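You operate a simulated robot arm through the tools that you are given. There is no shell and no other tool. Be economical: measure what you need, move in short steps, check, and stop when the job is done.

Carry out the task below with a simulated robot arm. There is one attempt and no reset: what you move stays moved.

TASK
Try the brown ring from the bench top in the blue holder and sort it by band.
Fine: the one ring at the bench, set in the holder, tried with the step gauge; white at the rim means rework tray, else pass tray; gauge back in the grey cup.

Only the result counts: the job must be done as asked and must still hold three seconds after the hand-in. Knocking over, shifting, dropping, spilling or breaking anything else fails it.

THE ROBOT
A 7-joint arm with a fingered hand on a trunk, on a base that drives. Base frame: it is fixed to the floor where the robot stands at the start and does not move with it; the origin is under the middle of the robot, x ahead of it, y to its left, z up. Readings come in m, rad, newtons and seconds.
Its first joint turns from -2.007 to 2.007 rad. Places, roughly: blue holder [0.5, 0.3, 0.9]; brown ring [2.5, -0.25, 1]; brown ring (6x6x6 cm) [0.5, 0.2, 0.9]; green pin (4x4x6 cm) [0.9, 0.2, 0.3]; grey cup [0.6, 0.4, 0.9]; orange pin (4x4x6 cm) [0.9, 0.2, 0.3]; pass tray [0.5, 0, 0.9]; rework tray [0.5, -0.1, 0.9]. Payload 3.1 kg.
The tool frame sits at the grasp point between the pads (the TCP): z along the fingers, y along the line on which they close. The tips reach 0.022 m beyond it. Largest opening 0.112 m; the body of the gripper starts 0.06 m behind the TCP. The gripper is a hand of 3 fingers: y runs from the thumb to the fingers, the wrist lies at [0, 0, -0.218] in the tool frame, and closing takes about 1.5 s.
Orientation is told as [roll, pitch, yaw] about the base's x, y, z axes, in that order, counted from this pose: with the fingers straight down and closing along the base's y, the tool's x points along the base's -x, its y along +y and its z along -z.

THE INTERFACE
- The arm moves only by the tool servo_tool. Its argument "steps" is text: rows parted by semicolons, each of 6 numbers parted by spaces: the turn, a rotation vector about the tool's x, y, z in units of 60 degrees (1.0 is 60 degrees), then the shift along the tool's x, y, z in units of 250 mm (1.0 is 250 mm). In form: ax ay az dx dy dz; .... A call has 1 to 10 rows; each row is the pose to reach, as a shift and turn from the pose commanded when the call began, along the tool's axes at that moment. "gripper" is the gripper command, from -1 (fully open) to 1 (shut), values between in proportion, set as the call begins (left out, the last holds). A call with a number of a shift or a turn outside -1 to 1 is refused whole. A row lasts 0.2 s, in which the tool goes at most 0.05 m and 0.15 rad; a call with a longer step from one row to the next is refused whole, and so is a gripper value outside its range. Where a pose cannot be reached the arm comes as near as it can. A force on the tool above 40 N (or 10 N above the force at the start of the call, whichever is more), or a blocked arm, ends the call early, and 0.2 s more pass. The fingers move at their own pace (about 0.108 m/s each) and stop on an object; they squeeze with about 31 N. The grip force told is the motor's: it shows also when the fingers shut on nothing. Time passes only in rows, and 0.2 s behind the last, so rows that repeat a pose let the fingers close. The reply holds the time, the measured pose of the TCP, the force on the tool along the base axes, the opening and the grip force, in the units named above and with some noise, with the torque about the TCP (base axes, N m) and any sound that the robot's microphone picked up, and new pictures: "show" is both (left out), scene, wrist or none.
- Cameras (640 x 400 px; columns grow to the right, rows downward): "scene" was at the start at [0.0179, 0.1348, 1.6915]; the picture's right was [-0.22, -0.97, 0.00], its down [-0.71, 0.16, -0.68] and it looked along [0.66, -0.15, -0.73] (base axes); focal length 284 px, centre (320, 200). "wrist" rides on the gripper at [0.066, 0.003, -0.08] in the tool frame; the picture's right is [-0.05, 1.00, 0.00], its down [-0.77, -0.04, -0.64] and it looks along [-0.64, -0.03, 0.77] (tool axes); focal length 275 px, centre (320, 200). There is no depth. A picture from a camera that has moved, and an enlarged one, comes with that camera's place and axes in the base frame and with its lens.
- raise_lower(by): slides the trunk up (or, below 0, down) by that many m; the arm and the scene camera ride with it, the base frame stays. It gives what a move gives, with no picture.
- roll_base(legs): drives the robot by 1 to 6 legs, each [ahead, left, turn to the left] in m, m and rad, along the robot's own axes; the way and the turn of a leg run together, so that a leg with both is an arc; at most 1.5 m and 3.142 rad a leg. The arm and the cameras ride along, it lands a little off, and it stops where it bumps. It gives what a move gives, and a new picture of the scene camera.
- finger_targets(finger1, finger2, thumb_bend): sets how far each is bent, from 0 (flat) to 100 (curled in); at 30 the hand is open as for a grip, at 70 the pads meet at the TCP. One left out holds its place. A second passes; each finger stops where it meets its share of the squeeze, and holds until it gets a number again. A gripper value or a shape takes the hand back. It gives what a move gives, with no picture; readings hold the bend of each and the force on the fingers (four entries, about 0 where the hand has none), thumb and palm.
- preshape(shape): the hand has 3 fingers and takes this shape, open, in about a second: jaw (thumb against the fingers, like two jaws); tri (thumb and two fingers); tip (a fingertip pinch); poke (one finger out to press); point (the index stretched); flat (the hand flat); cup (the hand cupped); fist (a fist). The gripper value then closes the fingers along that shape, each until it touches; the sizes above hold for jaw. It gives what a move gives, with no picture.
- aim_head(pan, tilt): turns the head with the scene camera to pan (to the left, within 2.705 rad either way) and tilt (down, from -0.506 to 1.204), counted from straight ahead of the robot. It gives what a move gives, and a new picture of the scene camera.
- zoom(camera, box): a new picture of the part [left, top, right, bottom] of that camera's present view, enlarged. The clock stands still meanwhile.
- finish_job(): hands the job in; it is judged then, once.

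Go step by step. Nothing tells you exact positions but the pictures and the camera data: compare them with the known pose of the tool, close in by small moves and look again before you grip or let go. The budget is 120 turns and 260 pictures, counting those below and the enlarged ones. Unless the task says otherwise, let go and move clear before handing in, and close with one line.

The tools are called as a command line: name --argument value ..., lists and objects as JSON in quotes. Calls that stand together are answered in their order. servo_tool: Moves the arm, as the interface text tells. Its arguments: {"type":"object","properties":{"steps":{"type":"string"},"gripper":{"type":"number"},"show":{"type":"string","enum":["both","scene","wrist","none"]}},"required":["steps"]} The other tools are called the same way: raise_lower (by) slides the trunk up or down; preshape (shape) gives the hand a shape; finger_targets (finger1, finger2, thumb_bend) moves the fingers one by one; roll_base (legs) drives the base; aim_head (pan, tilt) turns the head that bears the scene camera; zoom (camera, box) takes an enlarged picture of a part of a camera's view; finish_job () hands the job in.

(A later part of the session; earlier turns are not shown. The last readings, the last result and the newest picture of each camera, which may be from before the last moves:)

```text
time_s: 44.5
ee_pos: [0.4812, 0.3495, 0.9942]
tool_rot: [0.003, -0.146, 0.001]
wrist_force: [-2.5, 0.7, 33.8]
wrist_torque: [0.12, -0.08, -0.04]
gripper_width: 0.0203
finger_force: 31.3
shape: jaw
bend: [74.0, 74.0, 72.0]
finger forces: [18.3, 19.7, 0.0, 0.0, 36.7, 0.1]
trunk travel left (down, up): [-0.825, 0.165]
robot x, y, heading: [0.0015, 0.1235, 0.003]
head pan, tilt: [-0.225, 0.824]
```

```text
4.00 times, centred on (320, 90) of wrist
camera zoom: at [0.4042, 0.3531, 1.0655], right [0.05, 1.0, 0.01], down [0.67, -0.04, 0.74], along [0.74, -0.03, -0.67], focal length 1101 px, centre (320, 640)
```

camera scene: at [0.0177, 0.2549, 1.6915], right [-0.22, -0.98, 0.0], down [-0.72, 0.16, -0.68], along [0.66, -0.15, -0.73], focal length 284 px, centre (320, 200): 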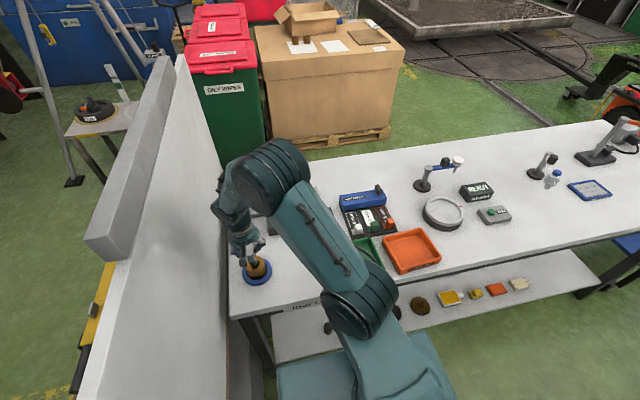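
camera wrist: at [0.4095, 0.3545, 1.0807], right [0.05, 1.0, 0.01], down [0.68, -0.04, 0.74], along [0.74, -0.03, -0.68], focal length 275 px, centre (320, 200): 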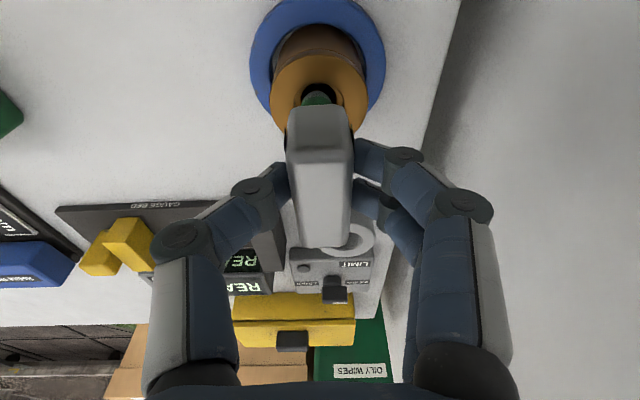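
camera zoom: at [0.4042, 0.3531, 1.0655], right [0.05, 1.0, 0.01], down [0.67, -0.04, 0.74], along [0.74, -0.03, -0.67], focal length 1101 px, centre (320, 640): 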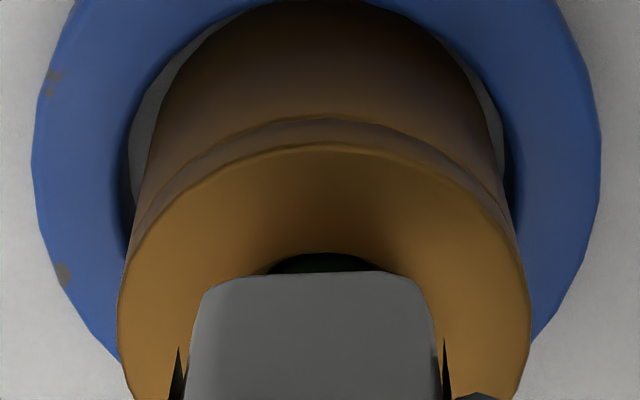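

Still bearing on something at 34 N; the gauge may be slightly leaning in my grip. I relieve the force and loosen the fingers a little so the gauge can align itself and drop into the bore while still caged.

servo_tool --steps "0 0 0 -0.001 0 -0.012; 0 0 0 -0.001 0 -0.012" --show "none"

servo_tool --steps "0 0 0 0 0 0; 0 0 0 0 0 0" --gripper 0.5 --show "wrist"

zoom --camera "scene" --box '[240, 240, 275, 275]'

```text
time_s: 45.1
ee_pos: [0.4828, 0.349, 0.9968]
tool_rot: [0.0, -0.145, 0.001]
wrist_force: [-0.9, 2.4, 19.6]
wrist_torque: [0.11, -0.05, 0.0]
gripper_width: 0.0205
finger_force: 31.1
shape: jaw
bend: [74.0, 74.0, 72.0]
finger forces: [17.9, 18.5, 0.0, 0.1, 34.7, 0.0]
trunk travel left (down, up): [-0.825, 0.165]
robot x, y, heading: [0.0006, 0.1192, 0.004]
head pan, tilt: [-0.225, 0.824]
```

```text
time_s: 45.7
ee_pos: [0.484, 0.3501, 0.9933]
tool_rot: [-0.002, -0.139, -0.002]
wrist_force: [0.1, -0.4, 0.3]
wrist_torque: [-0.01, 0.0, 0.01]
gripper_width: 0.0278
finger_force: 0.1
shape: jaw
bend: [73.0, 73.0, 70.0]
finger forces: [0.1, 0.0, 0.0, 0.0, 0.3, 0.1]
trunk travel left (down, up): [-0.825, 0.165]
robot x, y, heading: [-0.0026, 0.1241, 0.002]
head pan, tilt: [-0.225, 0.824]
camera wrist: at [0.4086, 0.3538, 1.0647], right [0.05, 1.0, 0.0], down [0.68, -0.04, 0.74], along [0.74, -0.03, -0.68], focal length 275 px, centre (320, 200)
```

wrist: 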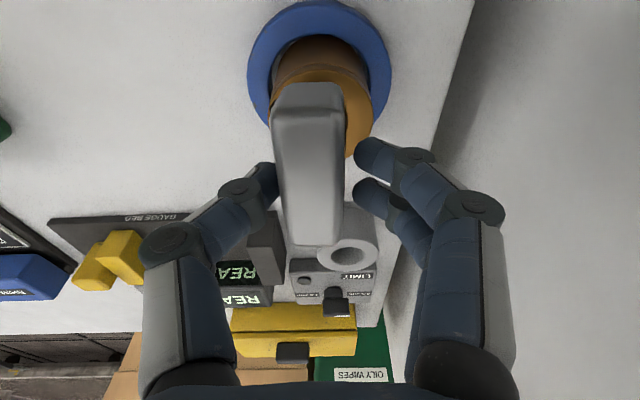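

```text
11.43 times, centred on (258, 258) of scene
camera zoom: at [0.0184, 0.2551, 1.6911], right [-0.22, -0.98, 0.0], down [-0.72, 0.16, -0.68], along [0.66, -0.15, -0.73], focal length 3250 px, centre (1034, -457)
```

zoom: 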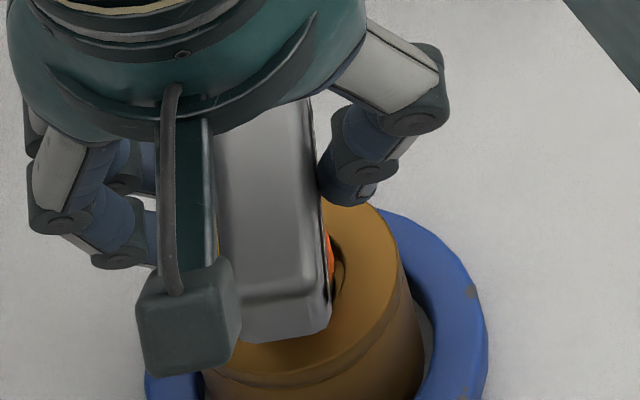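

The gauge dropped further: orange now enters the counterbore. I close again to straighten it and press lightly down to seat it.

servo_tool --steps "0 0 0 0 0 0; 0 0 0 0 0 0; 0 0 0 0 0 0; 0 0 0 0 0 0" --gripper 1 --show "wrist"

zoom --camera "scene" --box '[240, 240, 275, 275]'

```text
time_s: 46.7
ee_pos: [0.484, 0.3504, 0.9942]
tool_rot: [-0.001, -0.139, 0.0]
wrist_force: [-0.7, 0.6, 0.9]
wrist_torque: [-0.04, 0.0, 0.0]
gripper_width: 0.0186
finger_force: 31.2
shape: jaw
bend: [73.0, 73.0, 70.0]
finger forces: [14.0, 13.8, 0.0, 0.1, 27.9, 0.1]
trunk travel left (down, up): [-0.825, 0.165]
robot x, y, heading: [0.0029, 0.118, -0.002]
head pan, tilt: [-0.225, 0.824]
camera wrist: at [0.4083, 0.3543, 1.0656], right [0.05, 1.0, 0.01], down [0.67, -0.04, 0.74], along [0.74, -0.03, -0.68], focal length 275 px, centre (320, 200)
```

wrist: 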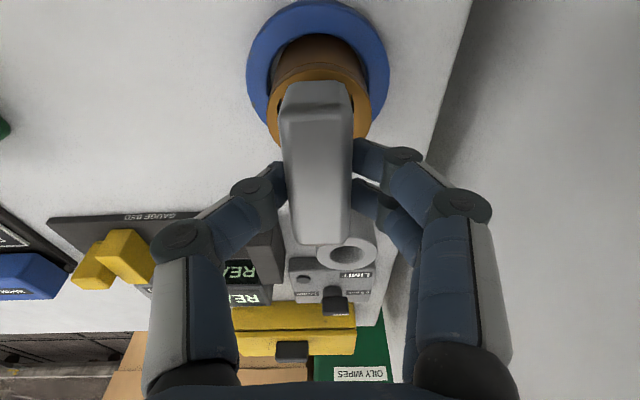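

```text
11.43 times, centred on (258, 258) of scene
camera zoom: at [0.0177, 0.255, 1.6915], right [-0.22, -0.98, 0.0], down [-0.72, 0.16, -0.68], along [0.66, -0.15, -0.73], focal length 3250 px, centre (1034, -457)
```

zoom: 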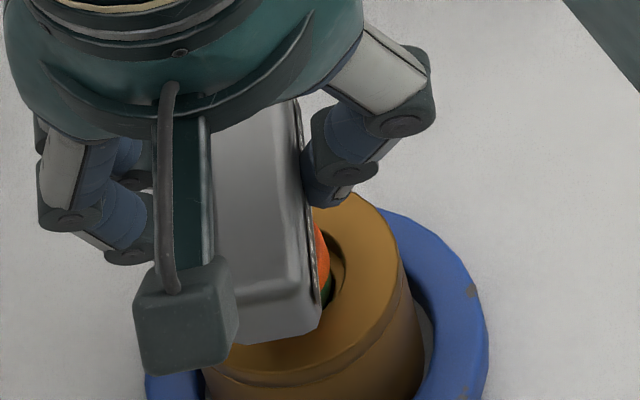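

Gauge has sunk ~7 mm but now leans about 8° toward the robot in my grip (its loose bore let it tip). I straighten it by pitching the tool back about the bore by the same angle.

servo_tool --steps "0 0.03 0 -0.008 0 -0.004; 0 0.06 0 -0.016 0 -0.004; 0 0.09 0 -0.024 0 -0.004; 0 0.115 0 -0.031 0 -0.004; 0 0.14 0 -0.037 0 -0.004; 0 0.14 0 -0.037 0 -0.004"

zoom --camera "scene" --box '[240, 240, 275, 275]'

```text
time_s: 48.1
ee_pos: [0.4944, 0.3508, 0.9963]
tool_rot: [0.001, 0.007, 0.001]
wrist_force: [0.4, 0.0, -1.7]
wrist_torque: [0.0, 0.0, 0.0]
gripper_width: 0.0183
finger_force: 30.3
shape: jaw
bend: [73.0, 73.0, 70.0]
finger forces: [14.0, 13.9, 0.0, 0.0, 27.8, 0.1]
trunk travel left (down, up): [-0.825, 0.165]
robot x, y, heading: [-0.0012, 0.1225, -0.002]
head pan, tilt: [-0.225, 0.824]
camera scene: at [0.0176, 0.255, 1.6915], right [-0.22, -0.98, 0.0], down [-0.72, 0.16, -0.68], along [0.66, -0.15, -0.73], focal length 284 px, centre (320, 200)
camera wrist: at [0.4283, 0.3542, 1.078], right [0.05, 1.0, 0.0], down [0.78, -0.04, 0.63], along [0.63, -0.03, -0.78], focal length 275 px, centre (320, 200)
```

scene: 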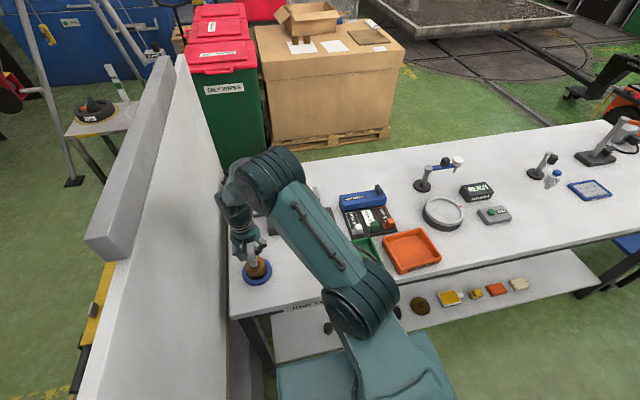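
wrist: 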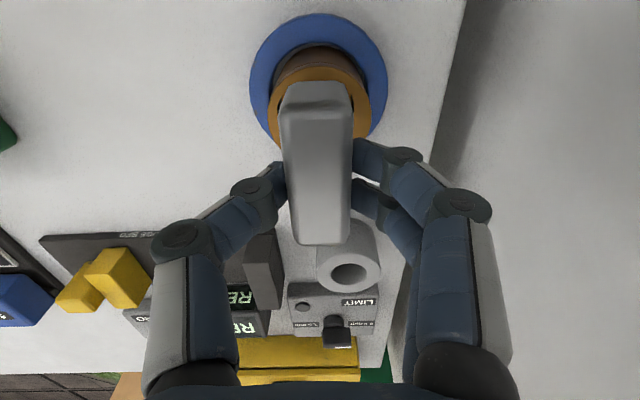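

```text
11.43 times, centred on (258, 258) of scene
camera zoom: at [0.0176, 0.255, 1.6915], right [-0.22, -0.98, 0.0], down [-0.72, 0.16, -0.68], along [0.66, -0.15, -0.73], focal length 3250 px, centre (1034, -457)
```

zoom: 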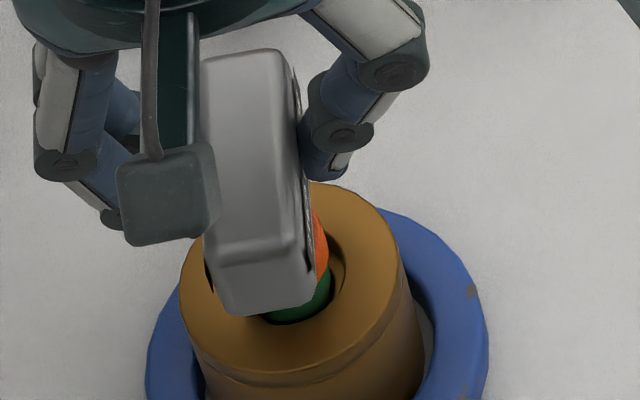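

Straightened with no side force. Tool is vertical now; I lower gently.

servo_tool --steps "0 0 0 0 0 0.012; 0 0 0 0 0 0.024; 0 0 0 0 0 0.036; 0 0 0 0 0 0.036" --show "none"

zoom --camera "scene" --box '[240, 240, 275, 275]'

```text
time_s: 49.1
ee_pos: [0.4921, 0.3499, 0.9902]
tool_rot: [0.002, 0.0, -0.003]
wrist_force: [8.9, -0.4, 38.9]
wrist_torque: [0.05, -0.13, 0.03]
gripper_width: 0.0212
finger_force: 30.9
shape: jaw
bend: [74.0, 74.0, 72.0]
finger forces: [19.3, 19.4, 0.0, 0.0, 37.9, 0.0]
trunk travel left (down, up): [-0.825, 0.165]
robot x, y, heading: [-0.0006, 0.1176, 0.002]
head pan, tilt: [-0.225, 0.824]
```

```text
11.43 times, centred on (258, 258) of scene
camera zoom: at [0.0141, 0.2516, 1.6922], right [-0.22, -0.98, 0.0], down [-0.71, 0.16, -0.68], along [0.66, -0.15, -0.73], focal length 3250 px, centre (1034, -457)
```

zoom: 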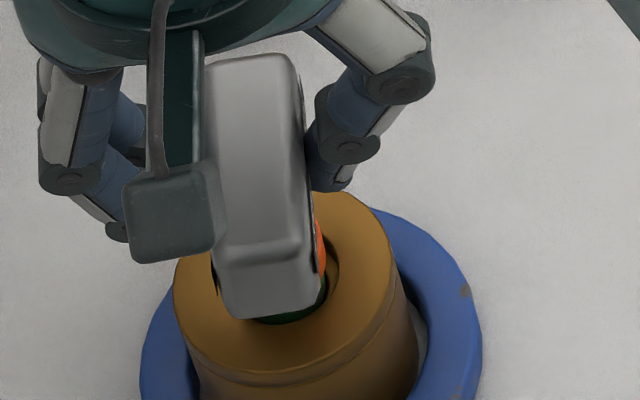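

Bearing again with a push toward +x and contact on the near side. I back up 3 mm, shift 2 mm +x, and lower.

servo_tool --steps "0 0 0 0 0 -0.024; 0 0 0 -0.008 0 -0.024; 0 0 0 -0.008 0 -0.008; 0 0 0 -0.008 0 0.004; 0 0 0 -0.008 0 0.004" --show "none"

zoom --camera "scene" --box '[240, 240, 275, 275]'

```text
time_s: 50.3
ee_pos: [0.4947, 0.3481, 0.99]
tool_rot: [0.003, 0.0, -0.003]
wrist_force: [11.5, -2.6, 39.7]
wrist_torque: [0.04, -0.05, 0.02]
gripper_width: 0.0215
finger_force: 30.9
shape: jaw
bend: [75.0, 74.0, 72.0]
finger forces: [20.3, 18.9, 0.0, 0.1, 38.0, 0.1]
trunk travel left (down, up): [-0.825, 0.165]
robot x, y, heading: [-0.0029, 0.1175, -0.001]
head pan, tilt: [-0.225, 0.824]
```

```text
11.43 times, centred on (258, 258) of scene
camera zoom: at [0.0142, 0.2515, 1.6922], right [-0.22, -0.98, 0.0], down [-0.71, 0.16, -0.68], along [0.66, -0.15, -0.73], focal length 3250 px, centre (1034, -457)
```

zoom: 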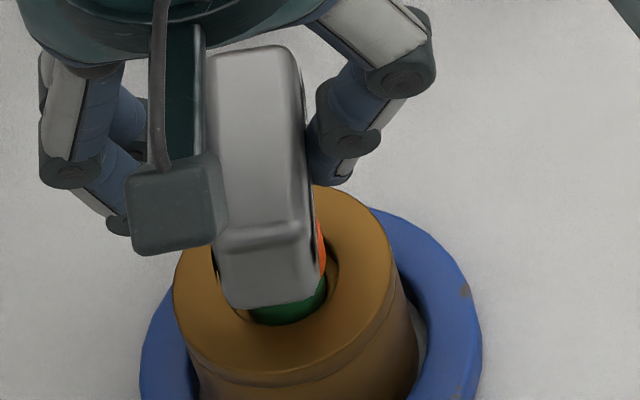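

I relieve the pressure and zoom on the handle to judge its real tilt in my grip.

servo_tool --steps "0 0 0 0 0 -0.02; 0 0 0 0 0 -0.028; 0 0 0 0 0 -0.028" --show "wrist"

zoom --camera "wrist" --box '[220, 50, 420, 260]'

zoom --camera "scene" --box '[240, 235, 275, 270]'

```text
time_s: 51.1
ee_pos: [0.4944, 0.3495, 0.9926]
tool_rot: [-0.003, 0.011, 0.0]
wrist_force: [0.2, -0.7, 0.9]
wrist_torque: [0.0, -0.01, 0.01]
gripper_width: 0.0203
finger_force: 30.8
shape: jaw
bend: [74.0, 74.0, 71.0]
finger forces: [14.5, 15.2, 0.0, 0.1, 29.6, 0.0]
trunk travel left (down, up): [-0.825, 0.165]
robot x, y, heading: [0.0006, 0.1211, 0.002]
head pan, tilt: [-0.225, 0.824]
camera wrist: at [0.4291, 0.3541, 1.0745], right [0.05, 1.0, 0.0], down [0.78, -0.03, 0.63], along [0.63, -0.03, -0.78], focal length 275 px, centre (320, 200)
```

wrist: 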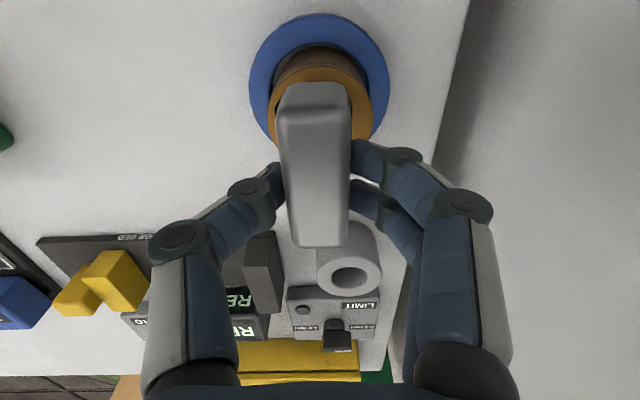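

```text
1.90 times, centred on (320, 155) of wrist
camera zoom: at [0.4291, 0.3541, 1.0745], right [0.05, 1.0, 0.0], down [0.78, -0.03, 0.63], along [0.63, -0.03, -0.78], focal length 524 px, centre (320, 286)
```

zoom: 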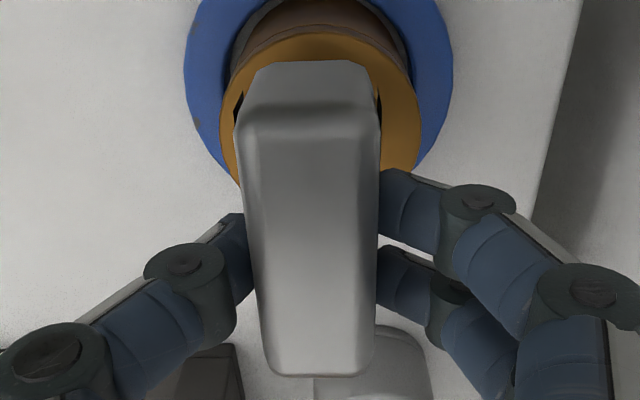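

```text
11.43 times, centred on (258, 252) of scene
camera zoom: at [0.0173, 0.2549, 1.6912], right [-0.22, -0.98, 0.0], down [-0.72, 0.16, -0.68], along [0.66, -0.15, -0.73], focal length 3250 px, centre (1034, -400)
```

zoom: 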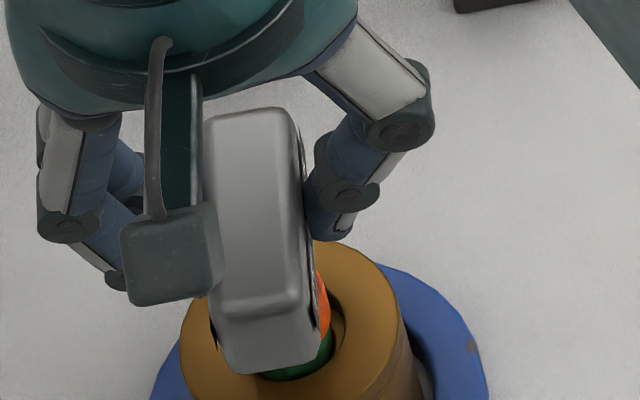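

Geometry says the pin is nearly upright and the step is catching on the bore's ledge by about a millimetre, so I probe a few small offsets with light pressure and watch for the force vanishing.

servo_tool --steps "0 0 0 0 0.004 -0.004; 0 0 0 0 0.004 0.003; 0 0 0 0 0.004 0.008; 0 0 0 0 0.004 0.008" --show "none"

servo_tool --steps "0 0 0 0 0 -0.01; 0 0 0 0.004 0 -0.01; 0 0 0 0.004 0 0; 0 0 0 0.004 0 0" --show "none"

servo_tool --steps "0 0 0 0 0 -0.01; 0 0 0 0.004 0 -0.01; 0 0 0 0.004 0 0; 0 0 0 0.004 0 0" --show "none"

```text
time_s: 52.1
ee_pos: [0.4953, 0.3498, 0.9916]
tool_rot: [-0.002, 0.005, -0.002]
wrist_force: [0.8, -0.5, 6.2]
wrist_torque: [-0.02, -0.02, -0.02]
gripper_width: 0.0204
finger_force: 31.2
shape: jaw
bend: [74.0, 73.0, 71.0]
finger forces: [14.8, 14.9, 0.0, 0.1, 30.2, 0.1]
trunk travel left (down, up): [-0.825, 0.165]
robot x, y, heading: [0.0036, 0.1166, -0.001]
head pan, tilt: [-0.225, 0.824]
```

```text
time_s: 53.1
ee_pos: [0.4938, 0.352, 0.9932]
tool_rot: [-0.001, 0.006, -0.002]
wrist_force: [1.4, 0.4, 4.4]
wrist_torque: [-0.01, -0.02, -0.01]
gripper_width: 0.0201
finger_force: 31.0
shape: jaw
bend: [73.0, 73.0, 71.0]
finger forces: [14.6, 15.2, 0.1, 0.0, 29.9, 0.0]
trunk travel left (down, up): [-0.825, 0.165]
robot x, y, heading: [-0.0012, 0.1175, -0.004]
head pan, tilt: [-0.225, 0.824]
```

```text
time_s: 54.1
ee_pos: [0.4938, 0.3522, 0.9929]
tool_rot: [0.0, 0.004, -0.001]
wrist_force: [1.5, 0.3, 6.7]
wrist_torque: [-0.02, -0.02, 0.03]
gripper_width: 0.0201
finger_force: 30.9
shape: jaw
bend: [74.0, 73.0, 71.0]
finger forces: [15.1, 15.5, 0.0, 0.0, 29.9, 0.1]
trunk travel left (down, up): [-0.825, 0.165]
robot x, y, heading: [-0.0001, 0.1222, 0.001]
head pan, tilt: [-0.225, 0.824]
```

zoom --camera "scene" --box '[252, 252, 272, 272]'

```text
16.00 times, centred on (262, 262) of scene
camera zoom: at [0.0169, 0.2546, 1.6917], right [-0.22, -0.98, 0.0], down [-0.72, 0.16, -0.68], along [0.66, -0.15, -0.73], focal length 4549 px, centre (1248, -792)
```

zoom: 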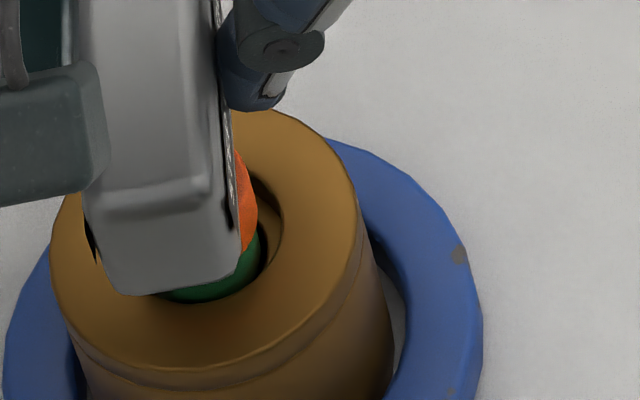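

The green step's lower edge is sitting right at the ledge. I do a small pressing spiral in one call to let it find the bore.

servo_tool --steps "0 0 0 -0.004 0 0.003; 0 0 0 -0.008 0 0.004; 0 0 0 -0.01 0.004 0.005; 0 0 0 -0.008 0.007 0.006; 0 0 0 -0.004 0.006 0.007; 0 0 0 0 0.004 0.008; 0 0 0 -0.002 -0.002 0.009; 0 0 0 -0.005 -0.005 0.01; 0 0 0 -0.009 -0.004 0.01; 0 0 0 -0.012 0 0.01" --show "none"

zoom --camera "scene" --box '[252, 252, 272, 272]'

```text
time_s: 56.3
ee_pos: [0.494, 0.3504, 0.9904]
tool_rot: [0.001, 0.005, -0.001]
wrist_force: [3.8, 3.9, 24.3]
wrist_torque: [0.07, 0.03, -0.03]
gripper_width: 0.0209
finger_force: 30.6
shape: jaw
bend: [74.0, 73.0, 72.0]
finger forces: [18.7, 17.6, 0.0, 0.1, 32.7, 0.0]
trunk travel left (down, up): [-0.825, 0.165]
robot x, y, heading: [0.0, 0.1208, 0.004]
head pan, tilt: [-0.225, 0.824]
```

```text
16.00 times, centred on (262, 262) of scene
camera zoom: at [0.0147, 0.2539, 1.6917], right [-0.22, -0.98, 0.0], down [-0.71, 0.16, -0.68], along [0.66, -0.15, -0.73], focal length 4549 px, centre (1248, -792)
```

zoom: 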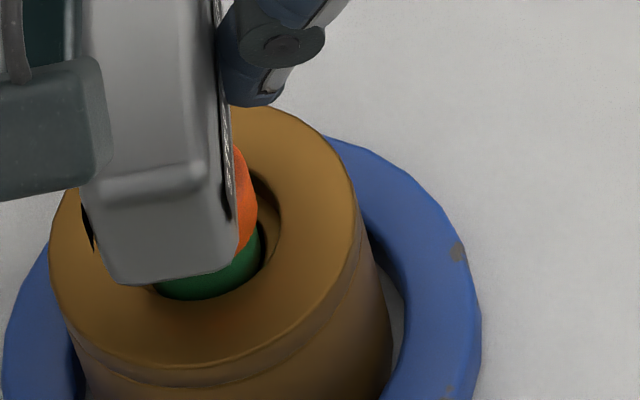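

zoom --camera "scene" --box '[255, 262, 263, 272]'

zoom --camera "wrist" --box '[260, 60, 380, 140]'

```text
16.00 times, centred on (259, 267) of scene
camera zoom: at [0.0147, 0.2539, 1.6917], right [-0.22, -0.98, 0.0], down [-0.71, 0.16, -0.68], along [0.66, -0.15, -0.73], focal length 4549 px, centre (1296, -872)
```

zoom: 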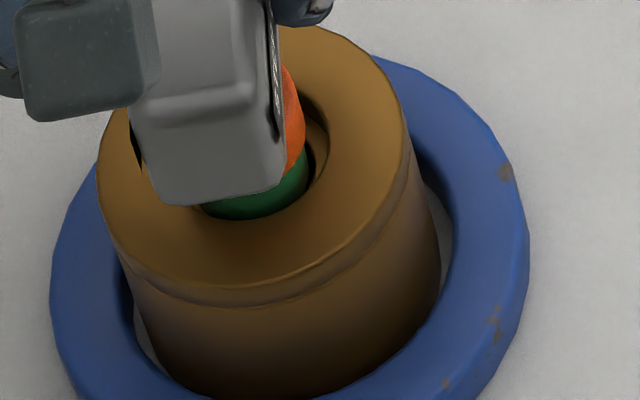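

```text
5.00 times, centred on (320, 100) of wrist
camera zoom: at [0.4294, 0.3544, 1.0721], right [0.05, 1.0, 0.0], down [0.77, -0.04, 0.63], along [0.63, -0.03, -0.77], focal length 1376 px, centre (320, 700)
```

zoom: 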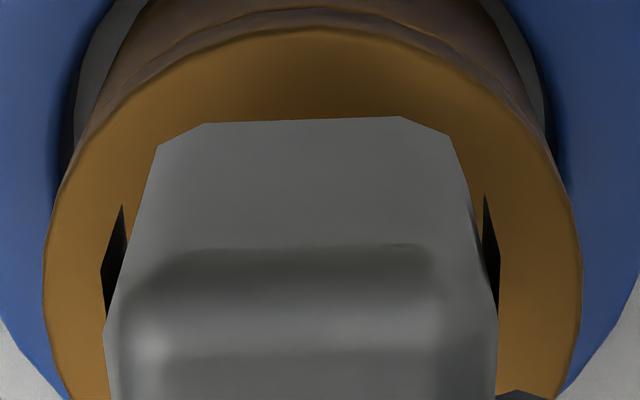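

All tries stop with the green step on the ledge; the nose is in the bore with play. I lift just off the ledge and feel for the bore walls in ±x and ±y to find its centre.

servo_tool --steps "0 0 0 0 0 -0.008; 0 0 0 0 0 -0.015; 0 0 0 0 0 -0.015" --show "none"

servo_tool --steps "0 0 0 -0.004 0 0; 0 0 0 -0.008 0 0; 0 0 0 -0.008 0 0" --show "none"

servo_tool --steps "0 0 0 0.004 0 0; 0 0 0 0.008 0 0; 0 0 0 0.012 0 0; 0 0 0 0.012 0 0" --show "none"

servo_tool --steps "0 0 0 0.004 0 0; 0 0 0 0.008 0 0; 0 0 0 0.008 0 0" --show "none"

```text
time_s: 57.1
ee_pos: [0.4961, 0.351, 0.9921]
tool_rot: [-0.001, 0.009, 0.0]
wrist_force: [-0.8, 0.9, -0.1]
wrist_torque: [0.03, 0.06, -0.01]
gripper_width: 0.0202
finger_force: 31.3
shape: jaw
bend: [74.0, 73.0, 71.0]
finger forces: [15.7, 14.7, 0.1, 0.1, 29.7, 0.1]
trunk travel left (down, up): [-0.825, 0.165]
robot x, y, heading: [0.0001, 0.1172, 0.003]
head pan, tilt: [-0.225, 0.824]
```

```text
time_s: 57.9
ee_pos: [0.4984, 0.3507, 0.9935]
tool_rot: [0.0, 0.007, -0.001]
wrist_force: [-0.7, 0.8, -1.8]
wrist_torque: [-0.01, 0.06, 0.01]
gripper_width: 0.0205
finger_force: 31.2
shape: jaw
bend: [73.0, 73.0, 71.0]
finger forces: [14.9, 14.4, 0.0, 0.1, 29.3, 0.0]
trunk travel left (down, up): [-0.825, 0.165]
robot x, y, heading: [-0.0043, 0.1191, 0.003]
head pan, tilt: [-0.225, 0.824]
```

```text
time_s: 58.9
ee_pos: [0.4951, 0.3496, 0.9937]
tool_rot: [0.001, 0.008, -0.002]
wrist_force: [-0.6, 0.2, -2.0]
wrist_torque: [-0.04, -0.04, -0.03]
gripper_width: 0.0201
finger_force: 30.8
shape: jaw
bend: [73.0, 73.0, 71.0]
finger forces: [14.6, 14.6, 0.0, 0.1, 29.2, 0.0]
trunk travel left (down, up): [-0.825, 0.165]
robot x, y, heading: [-0.0019, 0.1198, 0.001]
head pan, tilt: [-0.225, 0.824]
```

```text
time_s: 59.7
ee_pos: [0.4951, 0.351, 0.9925]
tool_rot: [-0.001, 0.008, 0.0]
wrist_force: [0.2, -0.3, -1.2]
wrist_torque: [-0.02, 0.01, 0.0]
gripper_width: 0.0203
finger_force: 31.0
shape: jaw
bend: [73.0, 73.0, 71.0]
finger forces: [14.6, 14.6, 0.1, 0.0, 29.2, 0.0]
trunk travel left (down, up): [-0.825, 0.165]
robot x, y, heading: [0.0019, 0.1192, 0.004]
head pan, tilt: [-0.225, 0.824]
```

My fingers hold the handle about 11 mm off its centre, so pressing twists the gauge. I set it down onto the ledge, loosen slightly, and look, to regrip it centrally.

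servo_tool --steps "0 0 0 -0.002 0 0.004; 0 0 0 -0.002 0 0.004" --show "none"

servo_tool --steps "0 0 0 0 0 0; 0 0 0 0 0 0; 0 0 0 0 0 0" --gripper 0.5 --show "wrist"

zoom --camera "scene" --box '[240, 235, 275, 270]'

```text
time_s: 60.3
ee_pos: [0.4937, 0.3515, 0.9929]
tool_rot: [0.001, 0.005, -0.001]
wrist_force: [1.7, -0.1, 4.8]
wrist_torque: [-0.03, 0.0, 0.02]
gripper_width: 0.0199
finger_force: 31.0
shape: jaw
bend: [73.0, 73.0, 71.0]
finger forces: [14.9, 14.8, 0.0, 0.1, 29.9, 0.1]
trunk travel left (down, up): [-0.825, 0.165]
robot x, y, heading: [-0.002, 0.1186, -0.001]
head pan, tilt: [-0.225, 0.824]
```

```text
time_s: 61.1
ee_pos: [0.4937, 0.3496, 0.992]
tool_rot: [0.001, 0.007, 0.001]
wrist_force: [-0.1, 0.3, -0.2]
wrist_torque: [0.02, 0.0, 0.0]
gripper_width: 0.0279
finger_force: 0.0
shape: jaw
bend: [73.0, 73.0, 70.0]
finger forces: [0.0, 0.0, 0.1, 0.0, 0.0, 0.0]
trunk travel left (down, up): [-0.825, 0.165]
robot x, y, heading: [0.0019, 0.1218, 0.004]
head pan, tilt: [-0.225, 0.824]
camera wrist: at [0.4286, 0.3547, 1.0735], right [0.05, 1.0, 0.0], down [0.78, -0.04, 0.63], along [0.63, -0.03, -0.78], focal length 275 px, centre (320, 200)
```

wrist: 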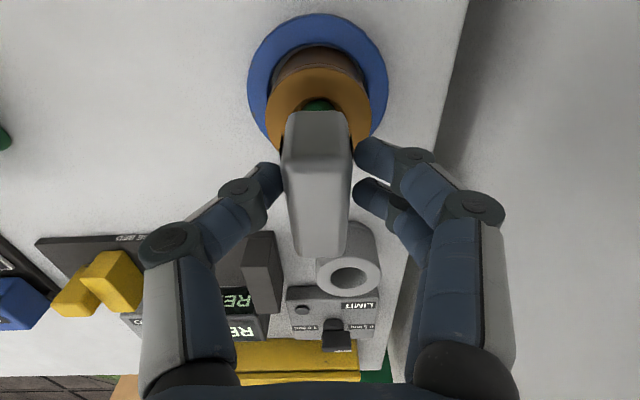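

```text
11.43 times, centred on (258, 252) of scene
camera zoom: at [0.0173, 0.2548, 1.6915], right [-0.22, -0.98, 0.0], down [-0.72, 0.16, -0.68], along [0.66, -0.15, -0.73], focal length 3250 px, centre (1034, -400)
```

zoom: 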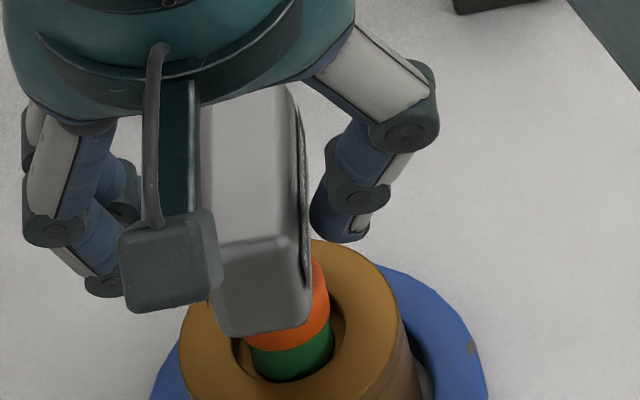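

Freed, the gauge tipped the other way; its handle centre is now about at my fingers (x ≈ 0.495). I close again and straighten by pitching −0.1 rad about the bore.

servo_tool --steps "0 0 0 0 0 0; 0 0 0 0 0 0; 0 0 0 0 0 0; 0 0 0 0 0 0" --gripper 1 --show "wrist"

servo_tool --steps "0 -0.03 0 0.009 0 -0.006; 0 -0.06 0 0.018 0 -0.006; 0 -0.095 0 0.028 0 -0.006; 0 -0.095 0 0.028 0 -0.006" --show "wrist"

zoom --camera "scene" --box '[240, 235, 275, 270]'

zoom --camera "wrist" --box '[240, 40, 400, 140]'

```text
time_s: 62.1
ee_pos: [0.4942, 0.3503, 0.9926]
tool_rot: [0.0, 0.006, 0.0]
wrist_force: [-0.5, 0.6, -0.4]
wrist_torque: [-0.03, 0.01, -0.02]
gripper_width: 0.0185
finger_force: 31.0
shape: jaw
bend: [73.0, 73.0, 70.0]
finger forces: [13.8, 14.0, 0.0, 0.0, 27.8, 0.0]
trunk travel left (down, up): [-0.825, 0.165]
robot x, y, heading: [0.0009, 0.1229, 0.004]
head pan, tilt: [-0.225, 0.824]
camera wrist: at [0.4289, 0.3549, 1.0734], right [0.05, 1.0, 0.0], down [0.78, -0.04, 0.63], along [0.63, -0.03, -0.78], focal length 275 px, centre (320, 200)
```

wrist: 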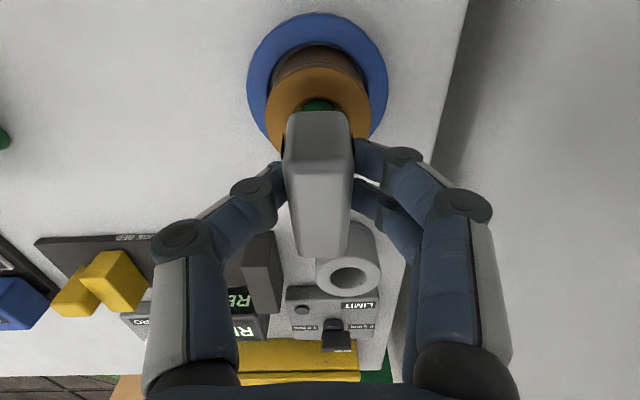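

```text
time_s: 63.1
ee_pos: [0.4868, 0.3516, 0.9932]
tool_rot: [-0.001, -0.094, 0.001]
wrist_force: [0.7, -0.4, -0.4]
wrist_torque: [-0.03, -0.01, 0.0]
gripper_width: 0.0181
finger_force: 30.7
shape: jaw
bend: [73.0, 73.0, 70.0]
finger forces: [13.8, 14.1, 0.1, 0.0, 27.9, 0.0]
trunk travel left (down, up): [-0.825, 0.165]
robot x, y, heading: [-0.0025, 0.1186, 0.001]
head pan, tilt: [-0.225, 0.824]
camera wrist: at [0.4146, 0.3552, 1.0681], right [0.05, 1.0, 0.0], down [0.71, -0.04, 0.71], along [0.7, -0.03, -0.71], focal length 275 px, centre (320, 200)
```

wrist: 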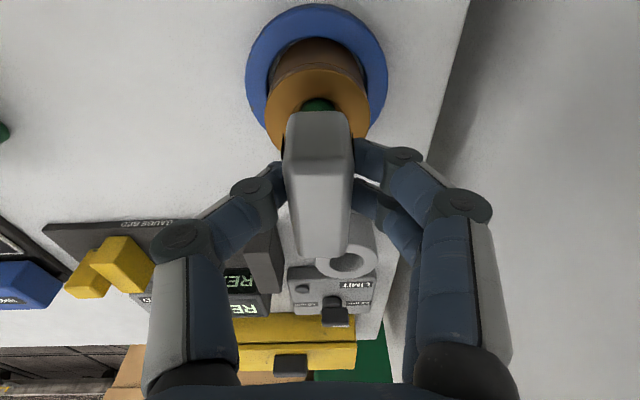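

```text
11.43 times, centred on (258, 252) of scene
camera zoom: at [0.018, 0.255, 1.6915], right [-0.22, -0.98, 0.0], down [-0.72, 0.16, -0.68], along [0.66, -0.15, -0.73], focal length 3250 px, centre (1034, -400)
```

zoom: 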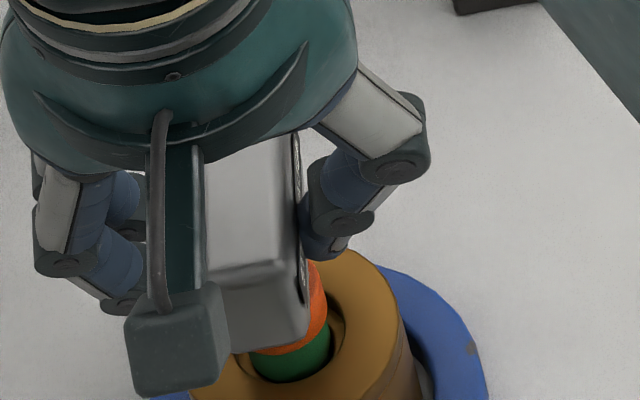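

```text
4.00 times, centred on (320, 90) of wrist
camera zoom: at [0.4146, 0.3552, 1.0681], right [0.05, 1.0, 0.0], down [0.71, -0.04, 0.71], along [0.7, -0.03, -0.71], focal length 1101 px, centre (320, 640)
```

zoom: 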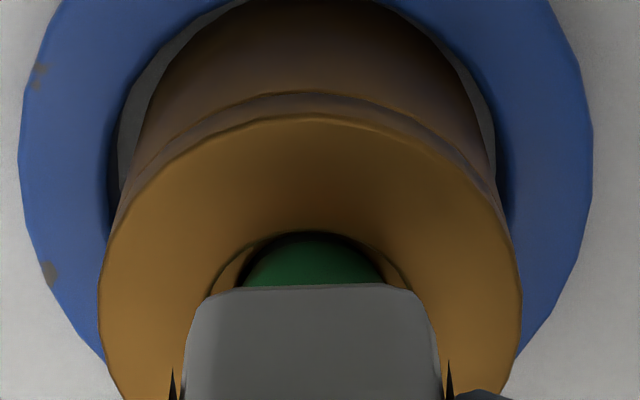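

Now the green band sits evenly in the bore. I lower gently.

servo_tool --steps "0 0 0 0.0008 0 0.008; 0 0 0 0.0015 0 0.016; 0 0 0 0.0015 0 0.016" --show "none"

zoom --camera "scene" --box '[240, 235, 275, 270]'

```text
time_s: 63.9
ee_pos: [0.4873, 0.3498, 0.9917]
tool_rot: [0.0, -0.097, -0.002]
wrist_force: [-1.4, -1.4, 11.4]
wrist_torque: [0.04, -0.02, -0.03]
gripper_width: 0.0187
finger_force: 30.8
shape: jaw
bend: [73.0, 73.0, 70.0]
finger forces: [14.9, 16.0, 0.0, 0.1, 32.2, 0.0]
trunk travel left (down, up): [-0.825, 0.165]
robot x, y, heading: [-0.0017, 0.1182, 0.001]
head pan, tilt: [-0.225, 0.824]
```

```text
11.43 times, centred on (258, 252) of scene
camera zoom: at [0.015, 0.2535, 1.6918], right [-0.22, -0.98, 0.0], down [-0.71, 0.16, -0.68], along [0.66, -0.15, -0.73], focal length 3250 px, centre (1034, -400)
```

zoom: 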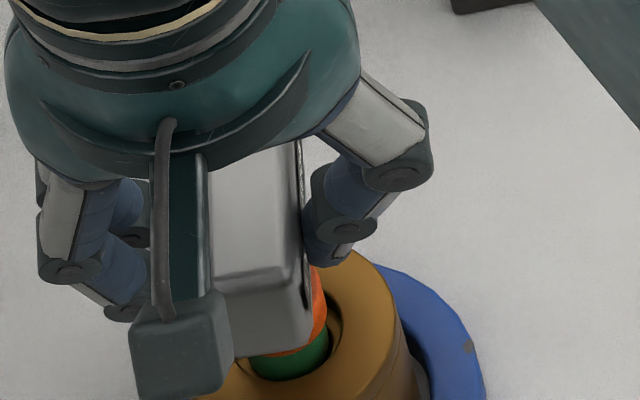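

Still bearing, with the contact toward +x/+y. I probe small corrective shifts with light pressure.

servo_tool --steps "0 0 0 0 0 -0.008; 0 0 0 0.002 -0.003 -0.008; 0 0 0 0.002 -0.003 0; 0 0 0 0.002 -0.003 0.003; 0 0 0 0.002 -0.003 0.003" --show "none"

servo_tool --steps "0 0 0 0 0 -0.008; 0 0 0 0.003 0 -0.008; 0 0 0 0.003 0 0; 0 0 0 0.003 0 0" --show "none"

servo_tool --steps "0 0 0 0 0 -0.008; 0 0 0 0 -0.003 -0.008; 0 0 0 0 -0.003 0; 0 0 0 0 -0.003 0" --show "none"

servo_tool --steps "0 0 0 0 0 -0.008; 0 0 0 -0.003 0 -0.008; 0 0 0 -0.003 0 0; 0 0 0 -0.003 0 0" --show "none"

```text
time_s: 65.1
ee_pos: [0.4845, 0.3481, 0.989]
tool_rot: [0.002, -0.094, -0.002]
wrist_force: [-0.4, -1.5, 17.6]
wrist_torque: [0.08, -0.08, 0.02]
gripper_width: 0.0187
finger_force: 31.3
shape: jaw
bend: [73.0, 73.0, 70.0]
finger forces: [15.7, 17.7, 0.0, 0.0, 33.9, 0.1]
trunk travel left (down, up): [-0.825, 0.165]
robot x, y, heading: [-0.0004, 0.1197, 0.003]
head pan, tilt: [-0.225, 0.824]
```

```text
time_s: 66.1
ee_pos: [0.4849, 0.3501, 0.9901]
tool_rot: [0.002, -0.096, -0.002]
wrist_force: [1.6, -0.2, 15.9]
wrist_torque: [0.05, -0.07, -0.01]
gripper_width: 0.0192
finger_force: 30.9
shape: jaw
bend: [73.0, 73.0, 70.0]
finger forces: [15.6, 17.7, 0.0, 0.0, 33.5, 0.0]
trunk travel left (down, up): [-0.825, 0.165]
robot x, y, heading: [-0.0006, 0.1216, 0.001]
head pan, tilt: [-0.225, 0.824]
```

```text
time_s: 67.1
ee_pos: [0.4838, 0.3507, 0.9896]
tool_rot: [0.002, -0.096, -0.002]
wrist_force: [1.4, 0.5, 17.3]
wrist_torque: [0.13, -0.13, -0.01]
gripper_width: 0.0189
finger_force: 31.1
shape: jaw
bend: [73.0, 73.0, 70.0]
finger forces: [16.2, 18.2, 0.0, 0.1, 33.2, 0.1]
trunk travel left (down, up): [-0.825, 0.165]
robot x, y, heading: [0.0036, 0.1241, 0.0]
head pan, tilt: [-0.225, 0.824]
```

```text
time_s: 68.1
ee_pos: [0.4846, 0.3495, 0.9903]
tool_rot: [-0.001, -0.095, -0.003]
wrist_force: [-1.4, -0.6, 12.8]
wrist_torque: [0.18, -0.02, 0.01]
gripper_width: 0.0188
finger_force: 31.0
shape: jaw
bend: [73.0, 74.0, 70.0]
finger forces: [16.2, 17.9, 0.1, 0.0, 33.5, 0.0]
trunk travel left (down, up): [-0.825, 0.165]
robot x, y, heading: [0.0034, 0.1168, 0.005]
head pan, tilt: [-0.225, 0.824]
```

Torques shrink toward larger y and slightly larger x, so the bore centre should be near y ≈ 0.352. I probe there.

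servo_tool --steps "0 0 0 0 0 -0.01; 0 0 0 -0.003 0.006 -0.01; 0 0 0 -0.003 0.006 0; 0 0 0 -0.003 0.006 0" --show "none"

servo_tool --steps "0 0 0 0 0 -0.01; 0 0 0 0 0.003 -0.01; 0 0 0 0 0.003 0; 0 0 0 0 0.003 0" --show "none"

servo_tool --steps "0 0 0 0 0 -0.01; 0 0 0 0 0.003 -0.01; 0 0 0 0 0.003 0; 0 0 0 0 0.003 0" --show "none"

servo_tool --steps "0 0 0 0 0 -0.01; 0 0 0 -0.003 0 -0.01; 0 0 0 -0.003 0 0; 0 0 0 -0.003 0 0" --show "none"

servo_tool --steps "0 0 0 0 0 -0.01; 0 0 0 0 -0.003 -0.01; 0 0 0 0 -0.003 0; 0 0 0 0 -0.003 0" --show "none"

zoom --camera "scene" --box '[240, 235, 275, 270]'

```text
time_s: 69.1
ee_pos: [0.4867, 0.3504, 0.9901]
tool_rot: [0.0, -0.094, 0.0]
wrist_force: [-1.8, -1.1, 12.8]
wrist_torque: [0.01, 0.0, -0.03]
gripper_width: 0.0189
finger_force: 31.2
shape: jaw
bend: [73.0, 73.0, 70.0]
finger forces: [15.9, 16.3, 0.0, 0.0, 33.4, 0.0]
trunk travel left (down, up): [-0.825, 0.165]
robot x, y, heading: [0.003, 0.1177, 0.007]
head pan, tilt: [-0.225, 0.824]
```

```text
time_s: 70.1
ee_pos: [0.4862, 0.3508, 0.9921]
tool_rot: [0.0, -0.095, -0.002]
wrist_force: [-1.6, -1.8, 12.0]
wrist_torque: [0.0, 0.01, -0.02]
gripper_width: 0.0188
finger_force: 31.1
shape: jaw
bend: [73.0, 73.0, 70.0]
finger forces: [15.2, 16.1, 0.0, 0.0, 32.9, 0.0]
trunk travel left (down, up): [-0.825, 0.165]
robot x, y, heading: [0.0003, 0.1214, 0.004]
head pan, tilt: [-0.225, 0.824]
```

```text
time_s: 71.1
ee_pos: [0.4863, 0.351, 0.9905]
tool_rot: [0.001, -0.096, -0.002]
wrist_force: [-2.2, -1.4, 10.8]
wrist_torque: [-0.03, -0.03, 0.01]
gripper_width: 0.0188
finger_force: 31.0
shape: jaw
bend: [73.0, 73.0, 70.0]
finger forces: [15.3, 16.2, 0.0, 0.0, 32.8, 0.0]
trunk travel left (down, up): [-0.825, 0.165]
robot x, y, heading: [0.0018, 0.1193, 0.007]
head pan, tilt: [-0.225, 0.824]
```

```text
time_s: 72.1
ee_pos: [0.4856, 0.3519, 0.9913]
tool_rot: [0.001, -0.097, -0.003]
wrist_force: [-3.4, -2.6, 12.1]
wrist_torque: [-0.04, -0.02, -0.02]
gripper_width: 0.0189
finger_force: 31.5
shape: jaw
bend: [73.0, 73.0, 70.0]
finger forces: [15.2, 15.7, 0.0, 0.1, 33.5, 0.0]
trunk travel left (down, up): [-0.825, 0.165]
robot x, y, heading: [0.0004, 0.1234, -0.001]
head pan, tilt: [-0.225, 0.824]
```

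```text
time_s: 73.1
ee_pos: [0.4863, 0.3511, 0.9902]
tool_rot: [0.001, -0.096, -0.001]
wrist_force: [-1.7, -1.2, 12.3]
wrist_torque: [-0.04, 0.01, -0.02]
gripper_width: 0.0188
finger_force: 30.3
shape: jaw
bend: [73.0, 73.0, 70.0]
finger forces: [15.5, 16.2, 0.0, 0.0, 32.8, 0.0]
trunk travel left (down, up): [-0.825, 0.165]
robot x, y, heading: [0.0014, 0.1225, 0.001]
head pan, tilt: [-0.225, 0.824]
```

```text
11.43 times, centred on (258, 252) of scene
camera zoom: at [0.0146, 0.2535, 1.6918], right [-0.22, -0.98, 0.0], down [-0.71, 0.16, -0.68], along [0.66, -0.15, -0.73], focal length 3250 px, centre (1034, -400)
```

zoom: 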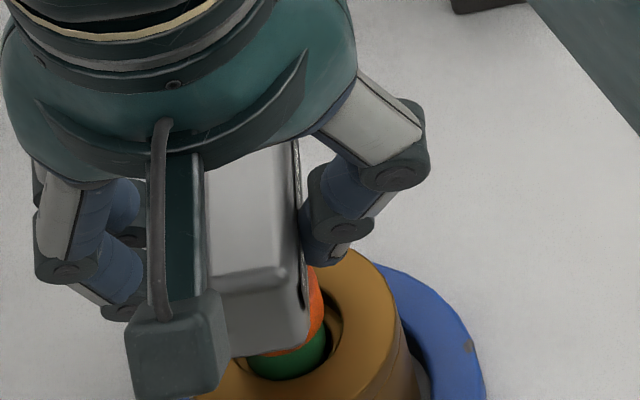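

Torques are now near zero, so the gauge is centred and bearing evenly. I press harder once, with a small wobble, to check whether it is truly seated.

servo_tool --steps "0 0 0 0 0 0.004; 0 0.02 0 0 0 0.004; 0 -0.02 0 0 0 0.004; 0.02 0 0 0 0 0.004; -0.02 0 0 0 0 0.004; 0 0.02 0 -0.003 0 0.006; 0 -0.02 0 0.003 0 0.006; 0 0 0 0 0 0.006" --show "none"

servo_tool --steps "0 0 0 0 0 -0.006; 0 0 0 0 0 -0.006" --show "wrist"

zoom --camera "wrist" --box '[260, 60, 380, 140]'

zoom --camera "scene" --box '[248, 255, 268, 275]'

```text
time_s: 74.9
ee_pos: [0.4851, 0.3506, 0.9901]
tool_rot: [0.0, -0.096, -0.001]
wrist_force: [-4.4, -2.2, 21.0]
wrist_torque: [0.02, 0.0, 0.0]
gripper_width: 0.0195
finger_force: 30.9
shape: jaw
bend: [74.0, 74.0, 70.0]
finger forces: [15.8, 17.8, 0.0, 0.0, 35.4, 0.0]
trunk travel left (down, up): [-0.825, 0.165]
robot x, y, heading: [-0.0007, 0.1207, 0.003]
head pan, tilt: [-0.225, 0.824]
```

```text
time_s: 75.5
ee_pos: [0.4866, 0.351, 0.9903]
tool_rot: [0.0, -0.095, 0.0]
wrist_force: [-2.9, -1.0, 14.2]
wrist_torque: [-0.02, 0.0, 0.04]
gripper_width: 0.0192
finger_force: 31.4
shape: jaw
bend: [74.0, 74.0, 70.0]
finger forces: [15.7, 17.5, 0.0, 0.0, 34.5, 0.0]
trunk travel left (down, up): [-0.825, 0.165]
robot x, y, heading: [0.0004, 0.12, 0.003]
head pan, tilt: [-0.225, 0.824]
camera wrist: at [0.4131, 0.3549, 1.0649], right [0.05, 1.0, 0.01], down [0.71, -0.04, 0.71], along [0.71, -0.03, -0.71], focal length 275 px, centre (320, 200)
```

wrist: 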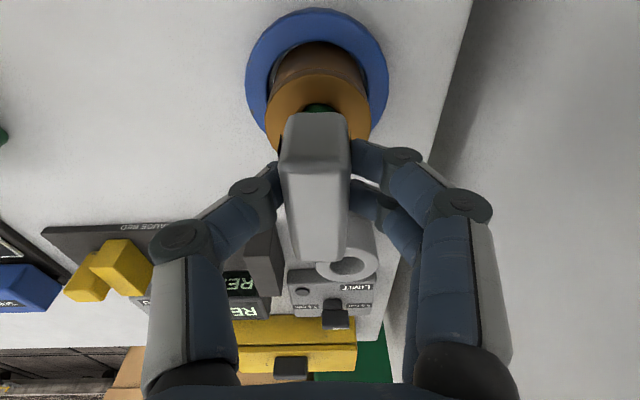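

```text
5.00 times, centred on (320, 100) of wrist
camera zoom: at [0.4131, 0.3549, 1.0649], right [0.05, 1.0, 0.01], down [0.71, -0.04, 0.71], along [0.71, -0.03, -0.71], focal length 1376 px, centre (320, 700)
```

zoom: 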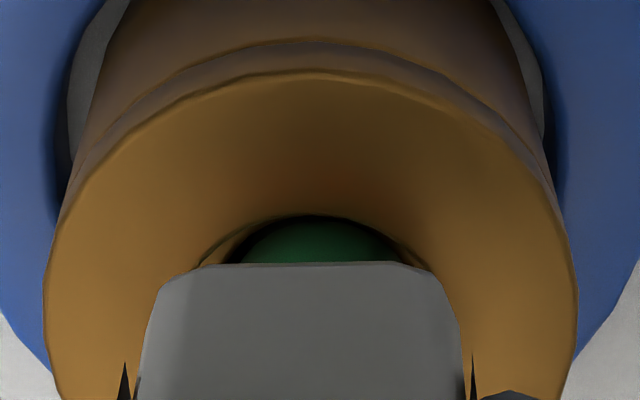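

```text
16.00 times, centred on (258, 265) of scene
camera zoom: at [0.0142, 0.2534, 1.6916], right [-0.22, -0.98, 0.0], down [-0.71, 0.16, -0.68], along [0.66, -0.15, -0.73], focal length 4549 px, centre (1312, -840)
```

zoom: 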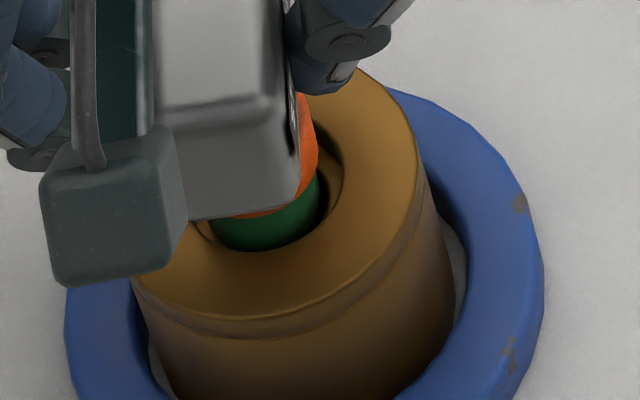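

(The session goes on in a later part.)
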